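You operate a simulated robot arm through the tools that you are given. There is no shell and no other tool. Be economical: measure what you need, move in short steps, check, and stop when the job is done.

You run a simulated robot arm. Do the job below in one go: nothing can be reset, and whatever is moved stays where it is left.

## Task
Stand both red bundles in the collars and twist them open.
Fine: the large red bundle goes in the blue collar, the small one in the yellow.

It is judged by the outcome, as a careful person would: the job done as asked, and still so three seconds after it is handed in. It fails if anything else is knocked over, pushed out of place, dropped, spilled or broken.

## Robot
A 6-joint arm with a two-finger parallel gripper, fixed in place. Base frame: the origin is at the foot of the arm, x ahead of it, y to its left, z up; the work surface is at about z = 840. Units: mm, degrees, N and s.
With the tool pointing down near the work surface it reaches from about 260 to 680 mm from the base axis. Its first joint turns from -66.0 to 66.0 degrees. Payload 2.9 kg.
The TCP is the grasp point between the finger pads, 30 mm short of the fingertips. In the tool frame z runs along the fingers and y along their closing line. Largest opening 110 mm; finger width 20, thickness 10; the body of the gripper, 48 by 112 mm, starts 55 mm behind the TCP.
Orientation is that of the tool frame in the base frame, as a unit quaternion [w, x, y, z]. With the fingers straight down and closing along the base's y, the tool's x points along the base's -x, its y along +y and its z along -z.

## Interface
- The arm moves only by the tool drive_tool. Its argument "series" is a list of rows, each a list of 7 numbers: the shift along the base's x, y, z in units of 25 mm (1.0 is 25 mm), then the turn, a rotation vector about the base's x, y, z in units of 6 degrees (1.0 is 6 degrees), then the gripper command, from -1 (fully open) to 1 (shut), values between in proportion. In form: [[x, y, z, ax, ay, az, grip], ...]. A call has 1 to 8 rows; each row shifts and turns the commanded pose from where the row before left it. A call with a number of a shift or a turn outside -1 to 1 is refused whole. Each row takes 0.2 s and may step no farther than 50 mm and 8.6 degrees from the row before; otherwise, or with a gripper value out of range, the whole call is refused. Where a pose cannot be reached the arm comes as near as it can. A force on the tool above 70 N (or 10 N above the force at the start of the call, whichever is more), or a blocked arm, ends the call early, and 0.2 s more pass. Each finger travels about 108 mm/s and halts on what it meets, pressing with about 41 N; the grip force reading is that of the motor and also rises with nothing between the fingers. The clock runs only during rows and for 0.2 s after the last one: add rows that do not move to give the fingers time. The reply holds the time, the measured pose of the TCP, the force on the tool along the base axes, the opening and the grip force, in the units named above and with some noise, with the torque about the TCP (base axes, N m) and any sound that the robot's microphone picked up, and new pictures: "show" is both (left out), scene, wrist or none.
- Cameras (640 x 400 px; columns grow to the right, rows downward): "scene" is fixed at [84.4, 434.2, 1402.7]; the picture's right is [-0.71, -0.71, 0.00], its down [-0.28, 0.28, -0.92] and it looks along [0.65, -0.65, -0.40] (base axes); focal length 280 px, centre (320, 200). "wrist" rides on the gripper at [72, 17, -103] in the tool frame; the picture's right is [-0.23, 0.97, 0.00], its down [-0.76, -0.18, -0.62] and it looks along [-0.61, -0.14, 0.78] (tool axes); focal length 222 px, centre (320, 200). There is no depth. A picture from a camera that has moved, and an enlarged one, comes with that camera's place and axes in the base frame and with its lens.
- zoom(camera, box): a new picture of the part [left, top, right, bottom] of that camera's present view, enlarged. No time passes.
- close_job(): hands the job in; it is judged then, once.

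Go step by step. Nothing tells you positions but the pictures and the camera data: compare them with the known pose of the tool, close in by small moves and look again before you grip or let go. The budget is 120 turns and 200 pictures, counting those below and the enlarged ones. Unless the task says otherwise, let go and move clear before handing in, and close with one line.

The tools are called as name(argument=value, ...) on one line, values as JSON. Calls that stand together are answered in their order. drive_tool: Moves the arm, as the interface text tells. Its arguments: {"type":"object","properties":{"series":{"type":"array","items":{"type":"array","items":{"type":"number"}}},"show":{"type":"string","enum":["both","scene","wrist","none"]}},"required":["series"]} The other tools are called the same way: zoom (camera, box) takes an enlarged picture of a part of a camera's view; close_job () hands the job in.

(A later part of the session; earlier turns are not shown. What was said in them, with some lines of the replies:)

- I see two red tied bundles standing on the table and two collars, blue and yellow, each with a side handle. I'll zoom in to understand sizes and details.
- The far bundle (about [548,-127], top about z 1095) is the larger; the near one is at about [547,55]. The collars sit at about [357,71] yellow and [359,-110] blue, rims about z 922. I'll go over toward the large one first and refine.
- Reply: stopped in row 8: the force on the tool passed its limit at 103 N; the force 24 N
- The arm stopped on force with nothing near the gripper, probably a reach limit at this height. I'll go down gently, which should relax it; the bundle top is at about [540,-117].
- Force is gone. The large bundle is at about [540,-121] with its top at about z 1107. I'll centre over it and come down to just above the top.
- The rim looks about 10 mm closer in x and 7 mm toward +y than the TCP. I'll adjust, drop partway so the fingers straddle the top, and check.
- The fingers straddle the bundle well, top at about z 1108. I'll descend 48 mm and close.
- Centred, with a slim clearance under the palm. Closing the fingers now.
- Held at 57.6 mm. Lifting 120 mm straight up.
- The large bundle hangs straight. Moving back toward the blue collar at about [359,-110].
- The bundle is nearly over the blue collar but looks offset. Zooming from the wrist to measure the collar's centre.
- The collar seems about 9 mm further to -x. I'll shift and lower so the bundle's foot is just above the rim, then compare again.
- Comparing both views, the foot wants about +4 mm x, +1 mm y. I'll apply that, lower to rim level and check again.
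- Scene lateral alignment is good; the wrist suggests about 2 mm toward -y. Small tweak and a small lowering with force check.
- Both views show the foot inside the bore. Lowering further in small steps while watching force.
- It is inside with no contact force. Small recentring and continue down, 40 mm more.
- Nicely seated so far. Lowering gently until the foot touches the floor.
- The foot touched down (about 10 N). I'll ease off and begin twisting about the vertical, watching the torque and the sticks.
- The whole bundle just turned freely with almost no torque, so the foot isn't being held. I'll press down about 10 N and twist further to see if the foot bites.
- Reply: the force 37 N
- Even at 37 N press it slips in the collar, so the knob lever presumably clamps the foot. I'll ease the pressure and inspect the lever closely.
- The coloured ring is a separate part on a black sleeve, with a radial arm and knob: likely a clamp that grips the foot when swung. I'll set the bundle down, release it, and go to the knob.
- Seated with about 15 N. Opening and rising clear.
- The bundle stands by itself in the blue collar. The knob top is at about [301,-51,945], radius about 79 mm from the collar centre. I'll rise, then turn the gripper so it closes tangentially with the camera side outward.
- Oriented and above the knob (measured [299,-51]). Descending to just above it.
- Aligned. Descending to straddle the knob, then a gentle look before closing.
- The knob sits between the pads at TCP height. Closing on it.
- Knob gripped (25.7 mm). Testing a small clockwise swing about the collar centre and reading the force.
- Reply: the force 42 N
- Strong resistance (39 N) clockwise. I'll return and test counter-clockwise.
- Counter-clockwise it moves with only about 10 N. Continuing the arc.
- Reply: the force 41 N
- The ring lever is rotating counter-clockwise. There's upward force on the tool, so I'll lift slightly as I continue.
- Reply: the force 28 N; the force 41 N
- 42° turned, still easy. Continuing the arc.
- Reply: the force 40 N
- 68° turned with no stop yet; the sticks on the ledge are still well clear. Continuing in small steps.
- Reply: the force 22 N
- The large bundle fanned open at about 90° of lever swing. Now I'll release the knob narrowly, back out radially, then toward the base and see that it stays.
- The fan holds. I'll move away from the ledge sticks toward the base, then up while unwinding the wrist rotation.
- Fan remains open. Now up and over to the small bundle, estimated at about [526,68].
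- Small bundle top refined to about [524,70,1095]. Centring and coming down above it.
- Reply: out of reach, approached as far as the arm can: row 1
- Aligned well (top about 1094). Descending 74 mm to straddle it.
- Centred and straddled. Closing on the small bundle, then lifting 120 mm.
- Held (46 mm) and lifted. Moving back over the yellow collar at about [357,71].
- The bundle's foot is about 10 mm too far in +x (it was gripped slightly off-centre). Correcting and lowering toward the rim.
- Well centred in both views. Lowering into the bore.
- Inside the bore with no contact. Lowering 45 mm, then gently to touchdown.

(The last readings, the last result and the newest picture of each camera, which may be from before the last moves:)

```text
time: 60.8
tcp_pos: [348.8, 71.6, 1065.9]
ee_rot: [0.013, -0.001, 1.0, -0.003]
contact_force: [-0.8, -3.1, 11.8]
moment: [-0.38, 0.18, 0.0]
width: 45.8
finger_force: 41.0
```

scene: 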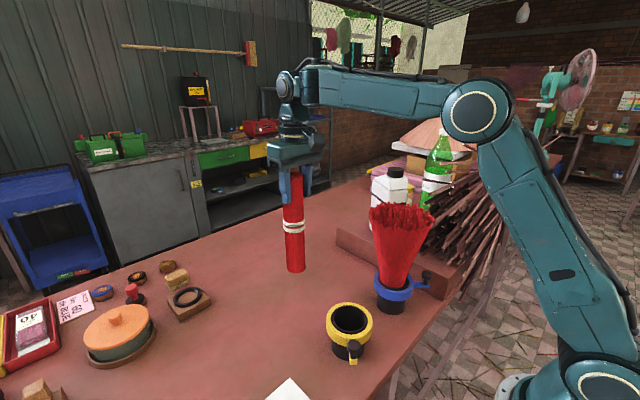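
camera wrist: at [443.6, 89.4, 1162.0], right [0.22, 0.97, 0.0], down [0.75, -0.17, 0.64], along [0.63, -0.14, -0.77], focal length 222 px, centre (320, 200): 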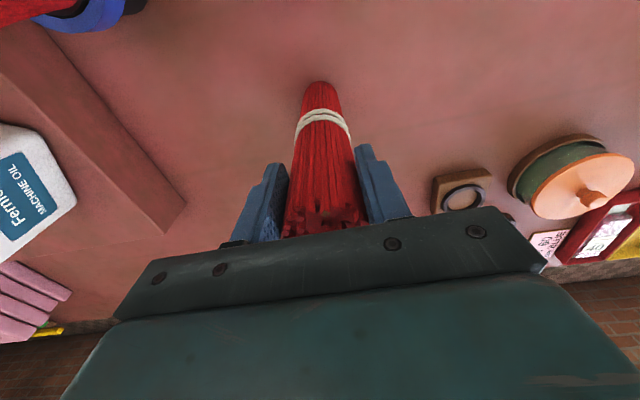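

Touched down (about 14 N). Releasing and rising clear of the small bundle.

drive_tool(series=[[0, 0, 0.04, 0, 0, 0, 0.4], [0, 0, 0, 0, 0, 0, -0.4], [0, 0, 0, 0, 0, 0, -1], [0, 0, 0, 0, 0, 0, -1], [0, 0, 0.7, 0, 0, 0, -1], [0, 0, 1, 0, 0, 0, -1], [0, 0, 1, 0, 0, 0, -1], [0, 0, 1, 0, 0, 0, -1]], show="scene")

zoom(camera="scene", box=[290, 190, 450, 370])

zoom(camera="wrist", box=[240, 10, 440, 150])

```text
time: 62.6
tcp_pos: [348.4, 73.3, 1157.9]
ee_rot: [0.012, -0.003, 1.0, -0.002]
contact_force: [0.5, 0.4, 0.0]
moment: [0.0, 0.02, 0.0]
width: 110.0
finger_force: 0.1
```

scene: 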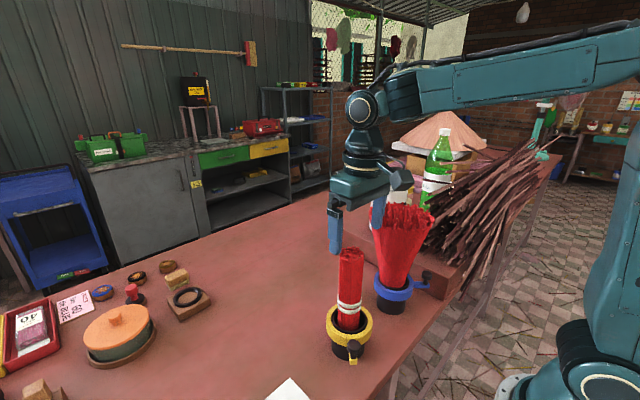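

```text
2.22 times, centred on (370, 280) of scene
camera zoom: at [84.4, 434.2, 1402.7], right [-0.71, -0.71, 0.0], down [-0.28, 0.28, -0.92], along [0.65, -0.65, -0.4], focal length 622 px, centre (209, 22)
```

zoom: 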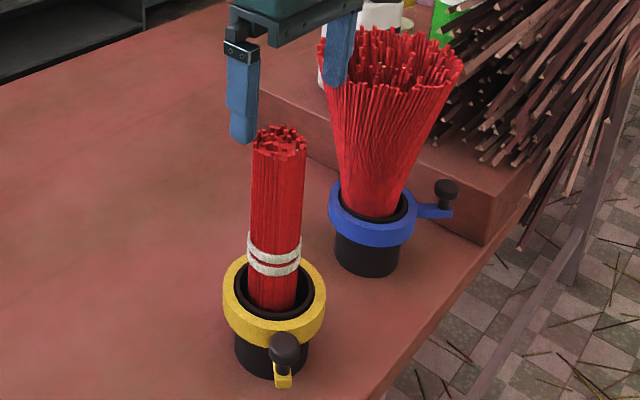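

```text
2.86 times, centred on (340, 80) of wrist
camera zoom: at [274.1, 90.5, 1259.5], right [0.22, 0.97, 0.0], down [0.75, -0.17, 0.64], along [0.63, -0.14, -0.77], focal length 635 px, centre (263, 543)
```

zoom: 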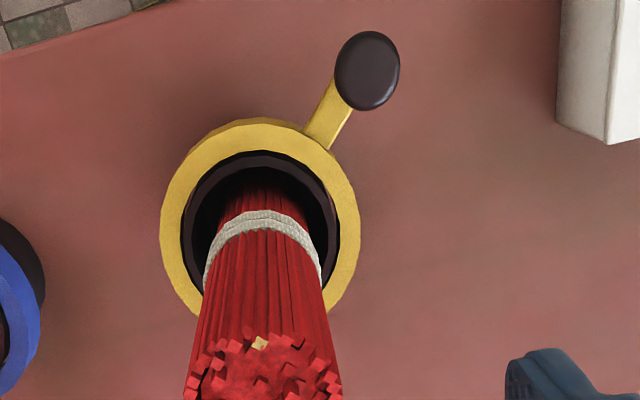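

The small bundle stands in the yellow collar; its knob is at [301,127]. To stay clear of the blue fan at the end of the swing, I'll push the knob from behind with closed fingers instead of gripping it. Moving to the start position behind it.

drive_tool(series=[[0, 0, 0.8, 0, 0, 0, 0], [0, 0.4, 0, 0, 0, -0.8, 1], [-0.1, 0.5, 0, 0, 0, -1, 1], [-0.15, 0.6, 0, 0, 0, -1, 1], [-0.15, 0.6, 0, 0, 0, -1, 1], [-0.15, 0.6, 0, 0, 0, -1, 1], [-0.15, 0.5, 0, 0, 0, -1, 1], [-0.15, 0.1, 0, 0, 0, -1, 1]], show="none")

drive_tool(series=[[0, 0, -1, 0, 0, -0.3, 1], [0, 0, -1, 0, 0, 0, 1], [0, 0, -1, 0, 0, 0, 1], [0, 0, -1, 0, 0, 0, 1], [0, 0, -1, 0, 0, 0, 1], [0, 0, -1, 0, 0, 0, 1], [0, 0, -1, 0, 0, 0, 1], [0, 0, 0, 0, 0, 0, 1]])

zoom(camera="wrist", box=[220, 60, 440, 220])

```text
time: 64.4
tcp_pos: [325.1, 155.3, 1178.3]
ee_rot: [0.011, 0.348, 0.938, -0.008]
contact_force: [0.0, -0.1, 0.2]
moment: [0.01, -0.03, 0.0]
width: 0.0
finger_force: 37.8
```

```text
time: 66.2
tcp_pos: [323.5, 153.9, 1002.2]
ee_rot: [0.011, 0.361, 0.933, -0.007]
contact_force: [0.2, -0.1, -0.8]
moment: [0.02, -0.02, 0.01]
width: 0.0
finger_force: 37.6
camera wrist: at [279.8, 217.5, 1102.8], right [0.82, 0.57, 0.0], down [0.43, -0.63, 0.64], along [0.36, -0.53, -0.77], focal length 222 px, centre (320, 200)
```

scene: 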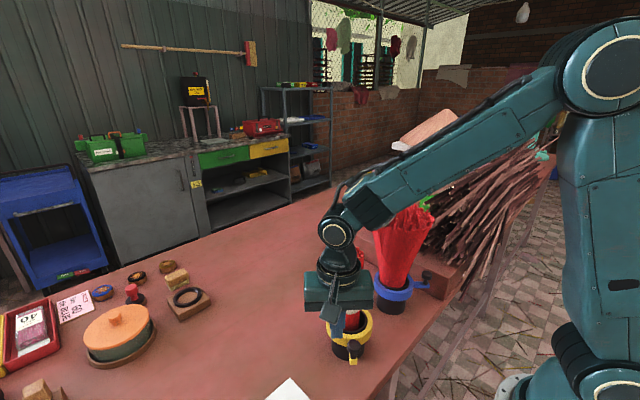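
wrist: 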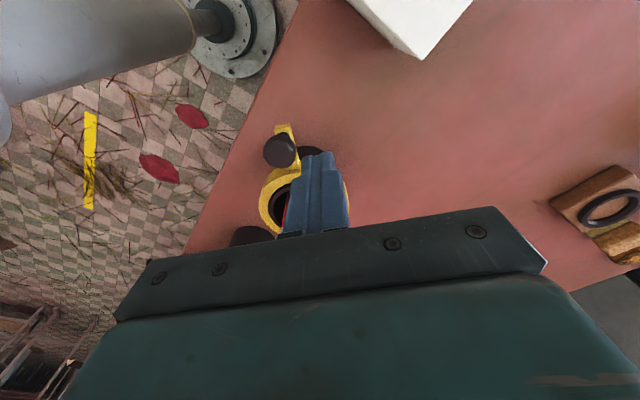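

```text
2.50 times, centred on (330, 140) of wrist
camera zoom: at [279.8, 217.5, 1102.8], right [0.82, 0.57, 0.0], down [0.43, -0.63, 0.64], along [0.36, -0.53, -0.77], focal length 555 px, centre (295, 350)
```

zoom: 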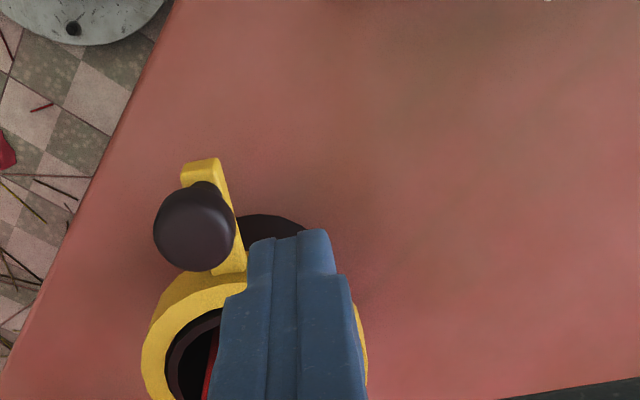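

The finger is just behind the knob. Backing off 5 mm, then descending to knob level.

drive_tool(series=[[0.15, 0.16, -0.1, 0, 0, 0, 1], [0, 0, -0.65, 0, 0, 0, 1], [0, 0, -0.65, 0, 0, 0, 1], [0, 0, -0.65, 0, 0, 0, 1], [0, 0, 0, 0, 0, 0, 1]], show="none")

zoom(camera="wrist", box=[220, 80, 440, 240])

zoom(camera="scene", box=[290, 240, 420, 370])

```text
time: 67.4
tcp_pos: [327.6, 157.7, 950.6]
ee_rot: [0.011, 0.362, 0.932, -0.006]
contact_force: [-1.2, 0.0, 0.7]
moment: [0.0, 0.01, 0.01]
width: 0.0
finger_force: 38.3
```

```text
2.50 times, centred on (330, 160) of wrist
camera zoom: at [284.6, 222.0, 1051.7], right [0.82, 0.57, 0.0], down [0.43, -0.63, 0.64], along [0.36, -0.53, -0.77], focal length 555 px, centre (295, 300)
```

zoom: 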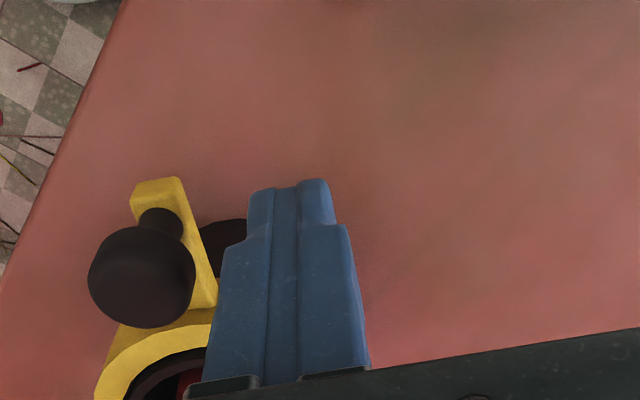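

```text
3.08 times, centred on (355, 305) of scene
camera zoom: at [84.4, 434.2, 1402.7], right [-0.71, -0.71, 0.0], down [-0.28, 0.28, -0.92], along [0.65, -0.65, -0.4], focal length 861 px, centre (212, -123)
```

zoom: 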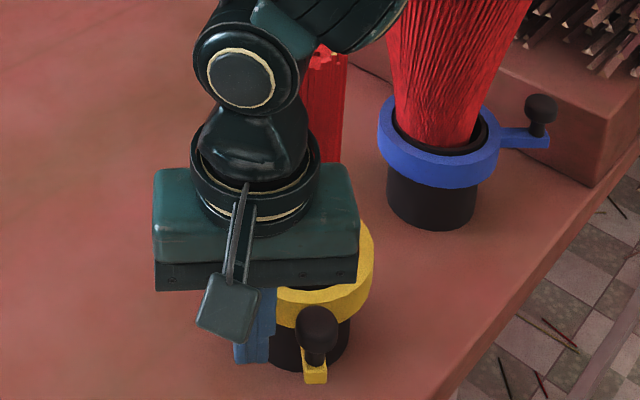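

Positioned level and behind. Starting the push: approach and the first few degrees.

drive_tool(series=[[-0.11, -0.27, 0, 0, 0, 0, 1], [-0.22, -0.104, 0, 0, 0, 0.667, 1], [-0.212, -0.112, 0, 0, 0, 0.667, 1], [-0.204, -0.132, 0, 0, 0, 0.667, 1], [0, 0, 0, 0, 0, 0, 1]], show="none")

zoom(camera="wrist", box=[220, 80, 440, 240])

```text
time: 68.6
tcp_pos: [311.3, 142.5, 951.1]
ee_rot: [0.011, 0.262, 0.965, -0.005]
contact_force: [0.3, -0.5, 0.6]
moment: [0.01, -0.03, 0.02]
width: 0.0
finger_force: 37.7
```

```text
2.50 times, centred on (330, 160) of wrist
camera zoom: at [254.5, 194.7, 1051.7], right [0.69, 0.73, 0.0], down [0.56, -0.53, 0.64], along [0.47, -0.44, -0.77], focal length 555 px, centre (295, 300)
```

zoom: 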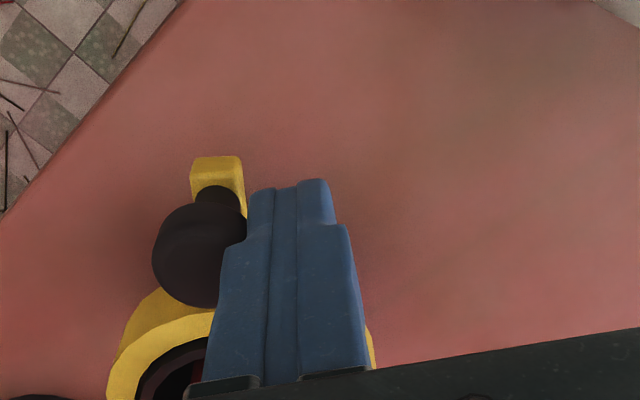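

Just reaching contact. Continuing the arc push.

drive_tool(series=[[-0.196, -0.15, 0, 0, 0, 0.2, 1], [-0.184, -0.165, 0, 0, 0, 0.2, 1], [-0.165, -0.18, 0, 0, 0, 0.6, 1], [-0.15, -0.185, 0, 0, 0, 0.667, 1], [-0.14, -0.192, 0, 0, 0, 0.667, 1], [0, 0, 0, 0, 0, 0, 1]], show="none")

zoom(camera="wrist", box=[220, 80, 440, 240])

zoom(camera="scene", box=[290, 240, 420, 370])

```text
time: 70.0
tcp_pos: [289.0, 120.8, 953.3]
ee_rot: [0.012, 0.142, 0.99, -0.004]
contact_force: [0.4, 0.0, 0.1]
moment: [-0.01, -0.03, 0.0]
width: 0.1
finger_force: 37.7
```

```text
2.50 times, centred on (330, 160) of wrist
camera zoom: at [222.0, 158.0, 1054.1], right [0.49, 0.87, 0.0], down [0.67, -0.38, 0.64], along [0.56, -0.32, -0.77], focal length 555 px, centre (295, 300)
```

zoom: 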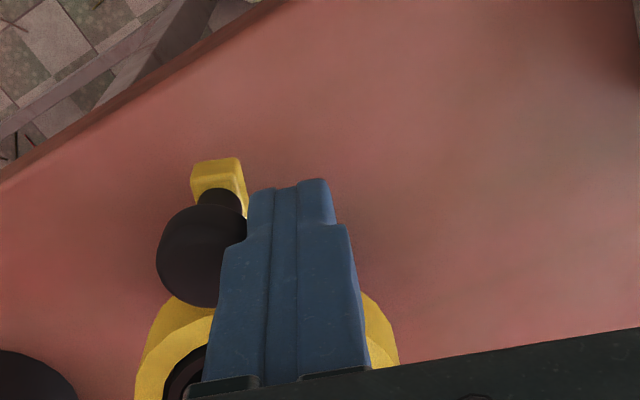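

```text
3.08 times, centred on (355, 305) of scene
camera zoom: at [84.4, 434.2, 1402.7], right [-0.71, -0.71, 0.0], down [-0.28, 0.28, -0.92], along [0.65, -0.65, -0.4], focal length 861 px, centre (212, -123)
```

zoom: 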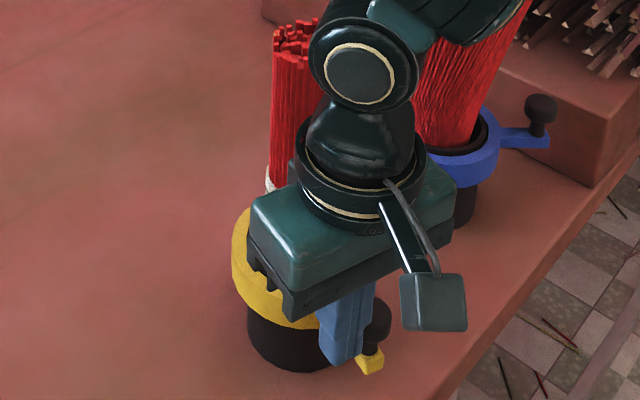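

The push works; the yellow lever is about 25° along. Continuing.

drive_tool(series=[[-0.132, -0.2, -0.06, 0, 0, 0.667, 1], [-0.12, -0.212, 0, 0, 0, 0.667, 1], [-0.1, -0.22, 0, 0, 0, 0.667, 1], [-0.08, -0.224, 0, 0, 0, 0.667, 1], [-0.065, -0.228, 0, 0, 0, 0.667, 1], [-0.045, -0.232, 0, 0, 0, 0.667, 1], [0, 0, 0, 0, 0, 0, 1]], show="none")

zoom(camera="wrist", box=[220, 80, 440, 240])

zoom(camera="scene", box=[310, 190, 440, 340])

```text
time: 71.6
tcp_pos: [275.7, 89.5, 951.1]
ee_rot: [0.012, -0.067, 0.998, -0.001]
contact_force: [-0.8, 1.2, -0.6]
moment: [-0.01, 0.01, -0.02]
width: 0.2
finger_force: 37.7
```

```text
2.50 times, centred on (330, 160) of wrist
camera zoom: at [199.2, 96.2, 1051.6], right [0.09, 1.0, 0.0], down [0.76, -0.07, 0.64], along [0.64, -0.06, -0.77], focal length 555 px, centre (295, 300)
```

zoom: 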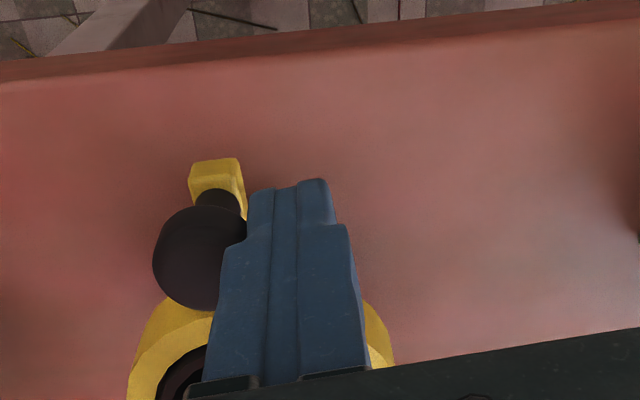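

```text
2.67 times, centred on (375, 265) of scene
camera zoom: at [84.4, 434.2, 1402.7], right [-0.71, -0.71, 0.0], down [-0.28, 0.28, -0.92], along [0.65, -0.65, -0.4], focal length 746 px, centre (173, 27)
```

zoom: 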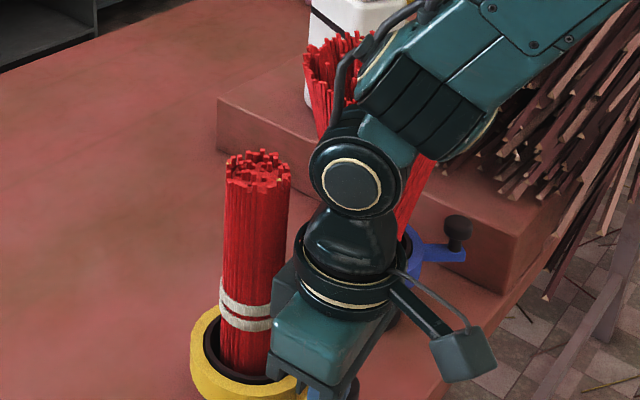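

48° done. Continuing.

drive_tool(series=[[-0.05, -0.236, 0, 0, 0, 0.667, 1], [-0.03, -0.24, 0, 0, 0, 0.667, 1], [-0.015, -0.24, 0, 0, 0, 0.667, 1], [0.005, -0.24, 0, 0, 0, 0.667, 1], [0.02, -0.24, 0, 0, 0, 0.667, 1], [0.036, -0.24, 0, 0, 0, 0.667, 1], [0, 0, 0, 0, 0, 0, 1]], show="none")

zoom(camera="wrist", box=[220, 80, 440, 240])

zoom(camera="scene", box=[310, 190, 440, 340])

```text
time: 73.2
tcp_pos: [275.4, 51.4, 951.0]
ee_rot: [0.012, -0.274, 0.962, 0.001]
contact_force: [0.0, -0.3, 0.9]
moment: [-0.02, -0.02, 0.01]
width: 0.0
finger_force: 38.0
```

```text
2.50 times, centred on (330, 160) of wrist
camera zoom: at [202.7, 27.1, 1052.4], right [-0.32, 0.95, 0.0], down [0.73, 0.24, 0.64], along [0.61, 0.21, -0.77], focal length 555 px, centre (295, 300)
```

zoom: 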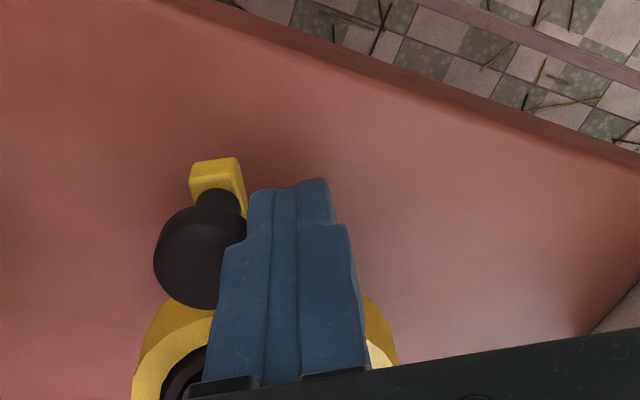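

```text
2.67 times, centred on (375, 265) of scene
camera zoom: at [84.4, 434.2, 1402.7], right [-0.71, -0.71, 0.0], down [-0.28, 0.28, -0.92], along [0.65, -0.65, -0.4], focal length 746 px, centre (173, 27)
```

zoom: 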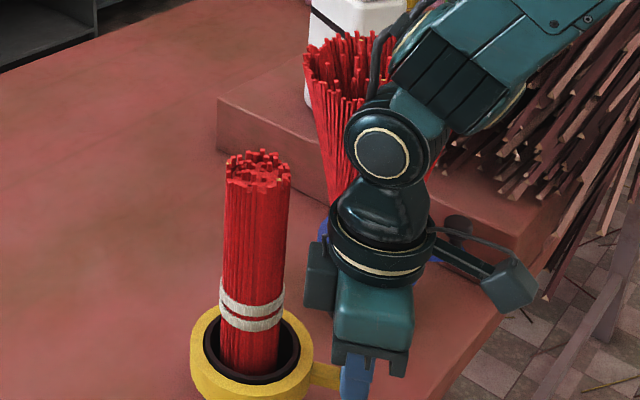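

About 74° done. Four more small steps to reach the end.

drive_tool(series=[[0.05, -0.236, 0, 0, 0, 0.667, 1], [0.065, -0.232, 0, 0, 0, 0.667, 1], [0.083, -0.227, 0, 0, 0, 0.667, 1], [0.1, -0.22, 0, 0, 0, 0.667, 1], [0, 0, 0, 0, 0, 0, 1]], show="scene")

zoom(camera="scene", box=[310, 190, 440, 340])

```text
time: 74.4
tcp_pos: [281.9, 30.2, 950.1]
ee_rot: [0.011, -0.404, 0.915, 0.003]
contact_force: [0.7, 0.7, 0.1]
moment: [-0.03, 0.02, -0.04]
width: 0.1
finger_force: 37.4
```

scene: 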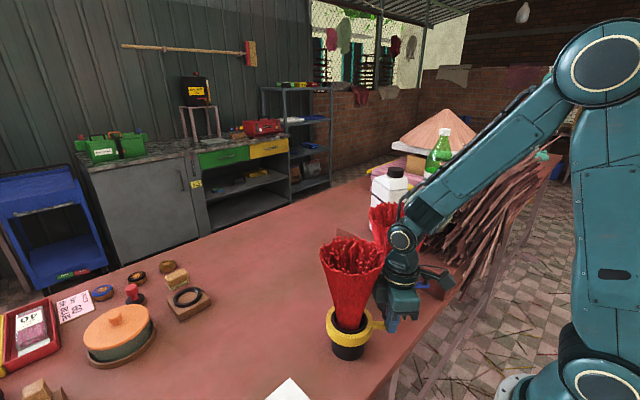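

```text
2.67 times, centred on (375, 265) of scene
camera zoom: at [84.4, 434.2, 1402.7], right [-0.71, -0.71, 0.0], down [-0.28, 0.28, -0.92], along [0.65, -0.65, -0.4], focal length 746 px, centre (173, 27)
```

zoom: 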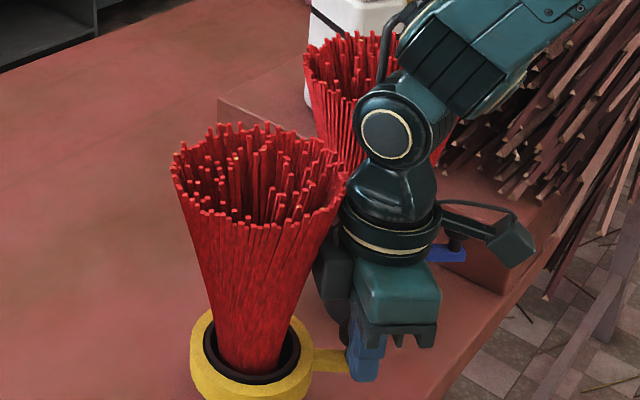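

The small bundle fanned open too. Backing off from the knob toward the base, then rising carefully.

drive_tool(series=[[-0.2, 0.15, 0, 0, 0, 0, 1], [-0.3, 0.05, 0, 0, 0, 0, 1], [-0.3, 0, 0, 0, 0, 0, 1], [0, 0, 0, 0, 0, 0, 1]])

zoom(camera="scene", box=[310, 190, 440, 340])

```text
time: 75.4
tcp_pos: [261.6, 34.3, 951.3]
ee_rot: [0.012, -0.403, 0.915, 0.002]
contact_force: [0.1, 0.9, 0.5]
moment: [0.04, 0.0, 0.0]
width: 0.0
finger_force: 37.5
camera wrist: at [199.4, -9.8, 1051.7], right [-0.57, 0.82, 0.0], down [0.63, 0.43, 0.64], along [0.53, 0.36, -0.77], focal length 222 px, centre (320, 200)
```

scene: 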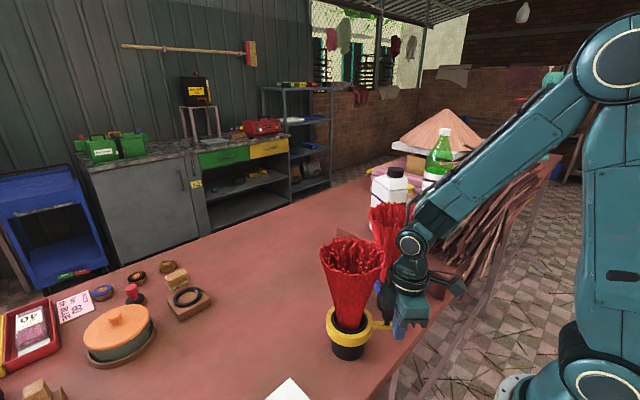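
wrist: 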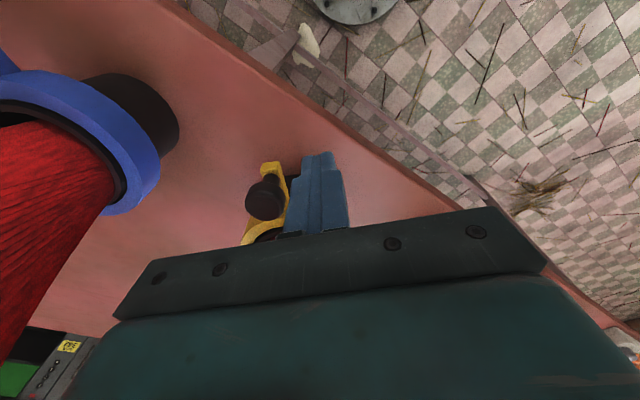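

```text
2.67 times, centred on (375, 265) of scene
camera zoom: at [84.4, 434.2, 1402.7], right [-0.71, -0.71, 0.0], down [-0.28, 0.28, -0.92], along [0.65, -0.65, -0.4], focal length 746 px, centre (173, 27)
```

zoom: 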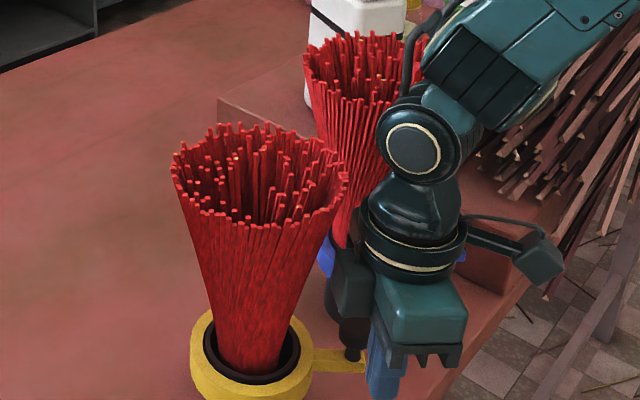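

Both fans stay open. Rising straight up clear of them.

drive_tool(series=[[0, 0, 0.6, 0, 0, 0, 1], [0, 0, 1, 0, 0, 0, 1], [0, 0, 1, 0, 0, 0, 1], [0, 0, 1, 0, 0, 0, 1], [0, 0, 1, 0, 0, 0, 1], [0, 0, 1, 0, 0, 0, 1], [0, 0, 1, 0, 0, 0, 1], [0, 0, 1, 0, 0, 0, 1]])

zoom(camera="scene", box=[300, 190, 450, 370])

```text
time: 77.2
tcp_pos: [260.9, 35.4, 1141.2]
ee_rot: [0.012, -0.403, 0.915, 0.003]
contact_force: [0.0, 0.2, 0.0]
moment: [0.0, 0.0, 0.0]
width: 0.0
finger_force: 37.7
camera wrist: at [198.1, -9.4, 1242.0], right [-0.57, 0.82, 0.0], down [0.63, 0.43, 0.64], along [0.53, 0.36, -0.77], focal length 222 px, centre (320, 200)
```

scene: 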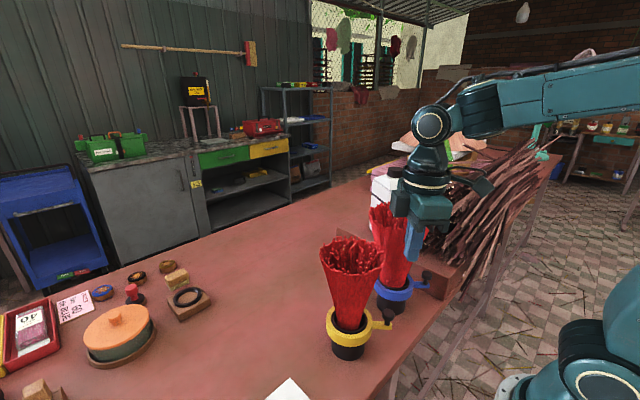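
wrist: 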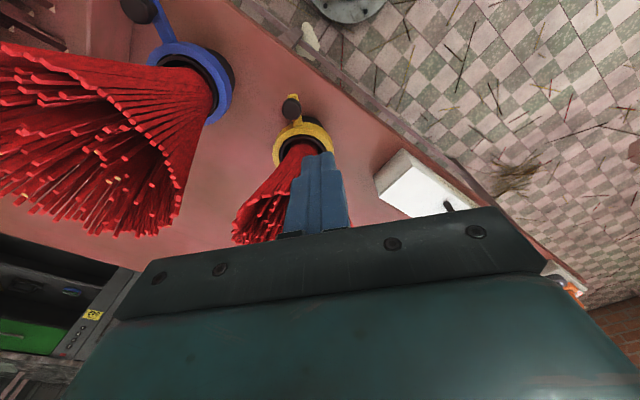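

```text
2.22 times, centred on (375, 280) of scene
camera zoom: at [84.4, 434.2, 1402.7], right [-0.71, -0.71, 0.0], down [-0.28, 0.28, -0.92], along [0.65, -0.65, -0.4], focal length 622 px, centre (198, 22)
```

zoom: 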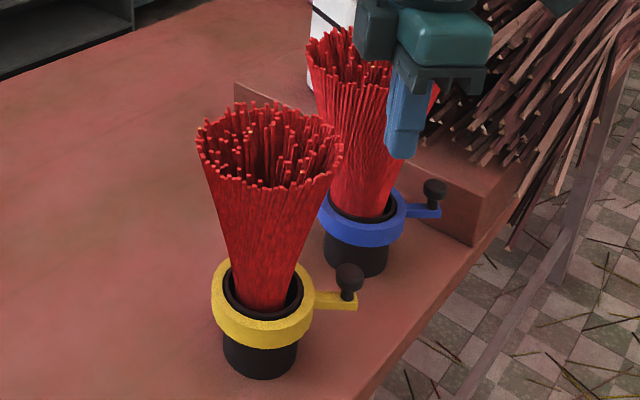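

Both bundles stand fanned open in the right collars, nothing else has moved, and the arm is clear. I'm handing in now.

close_job()

```text
The job is handed in.
```

The large red bundle is standing in the blue collar and the small one in the yellow. Both are twisted open by swinging the collar levers about 90°, and both were still open at the last look before I handed in.
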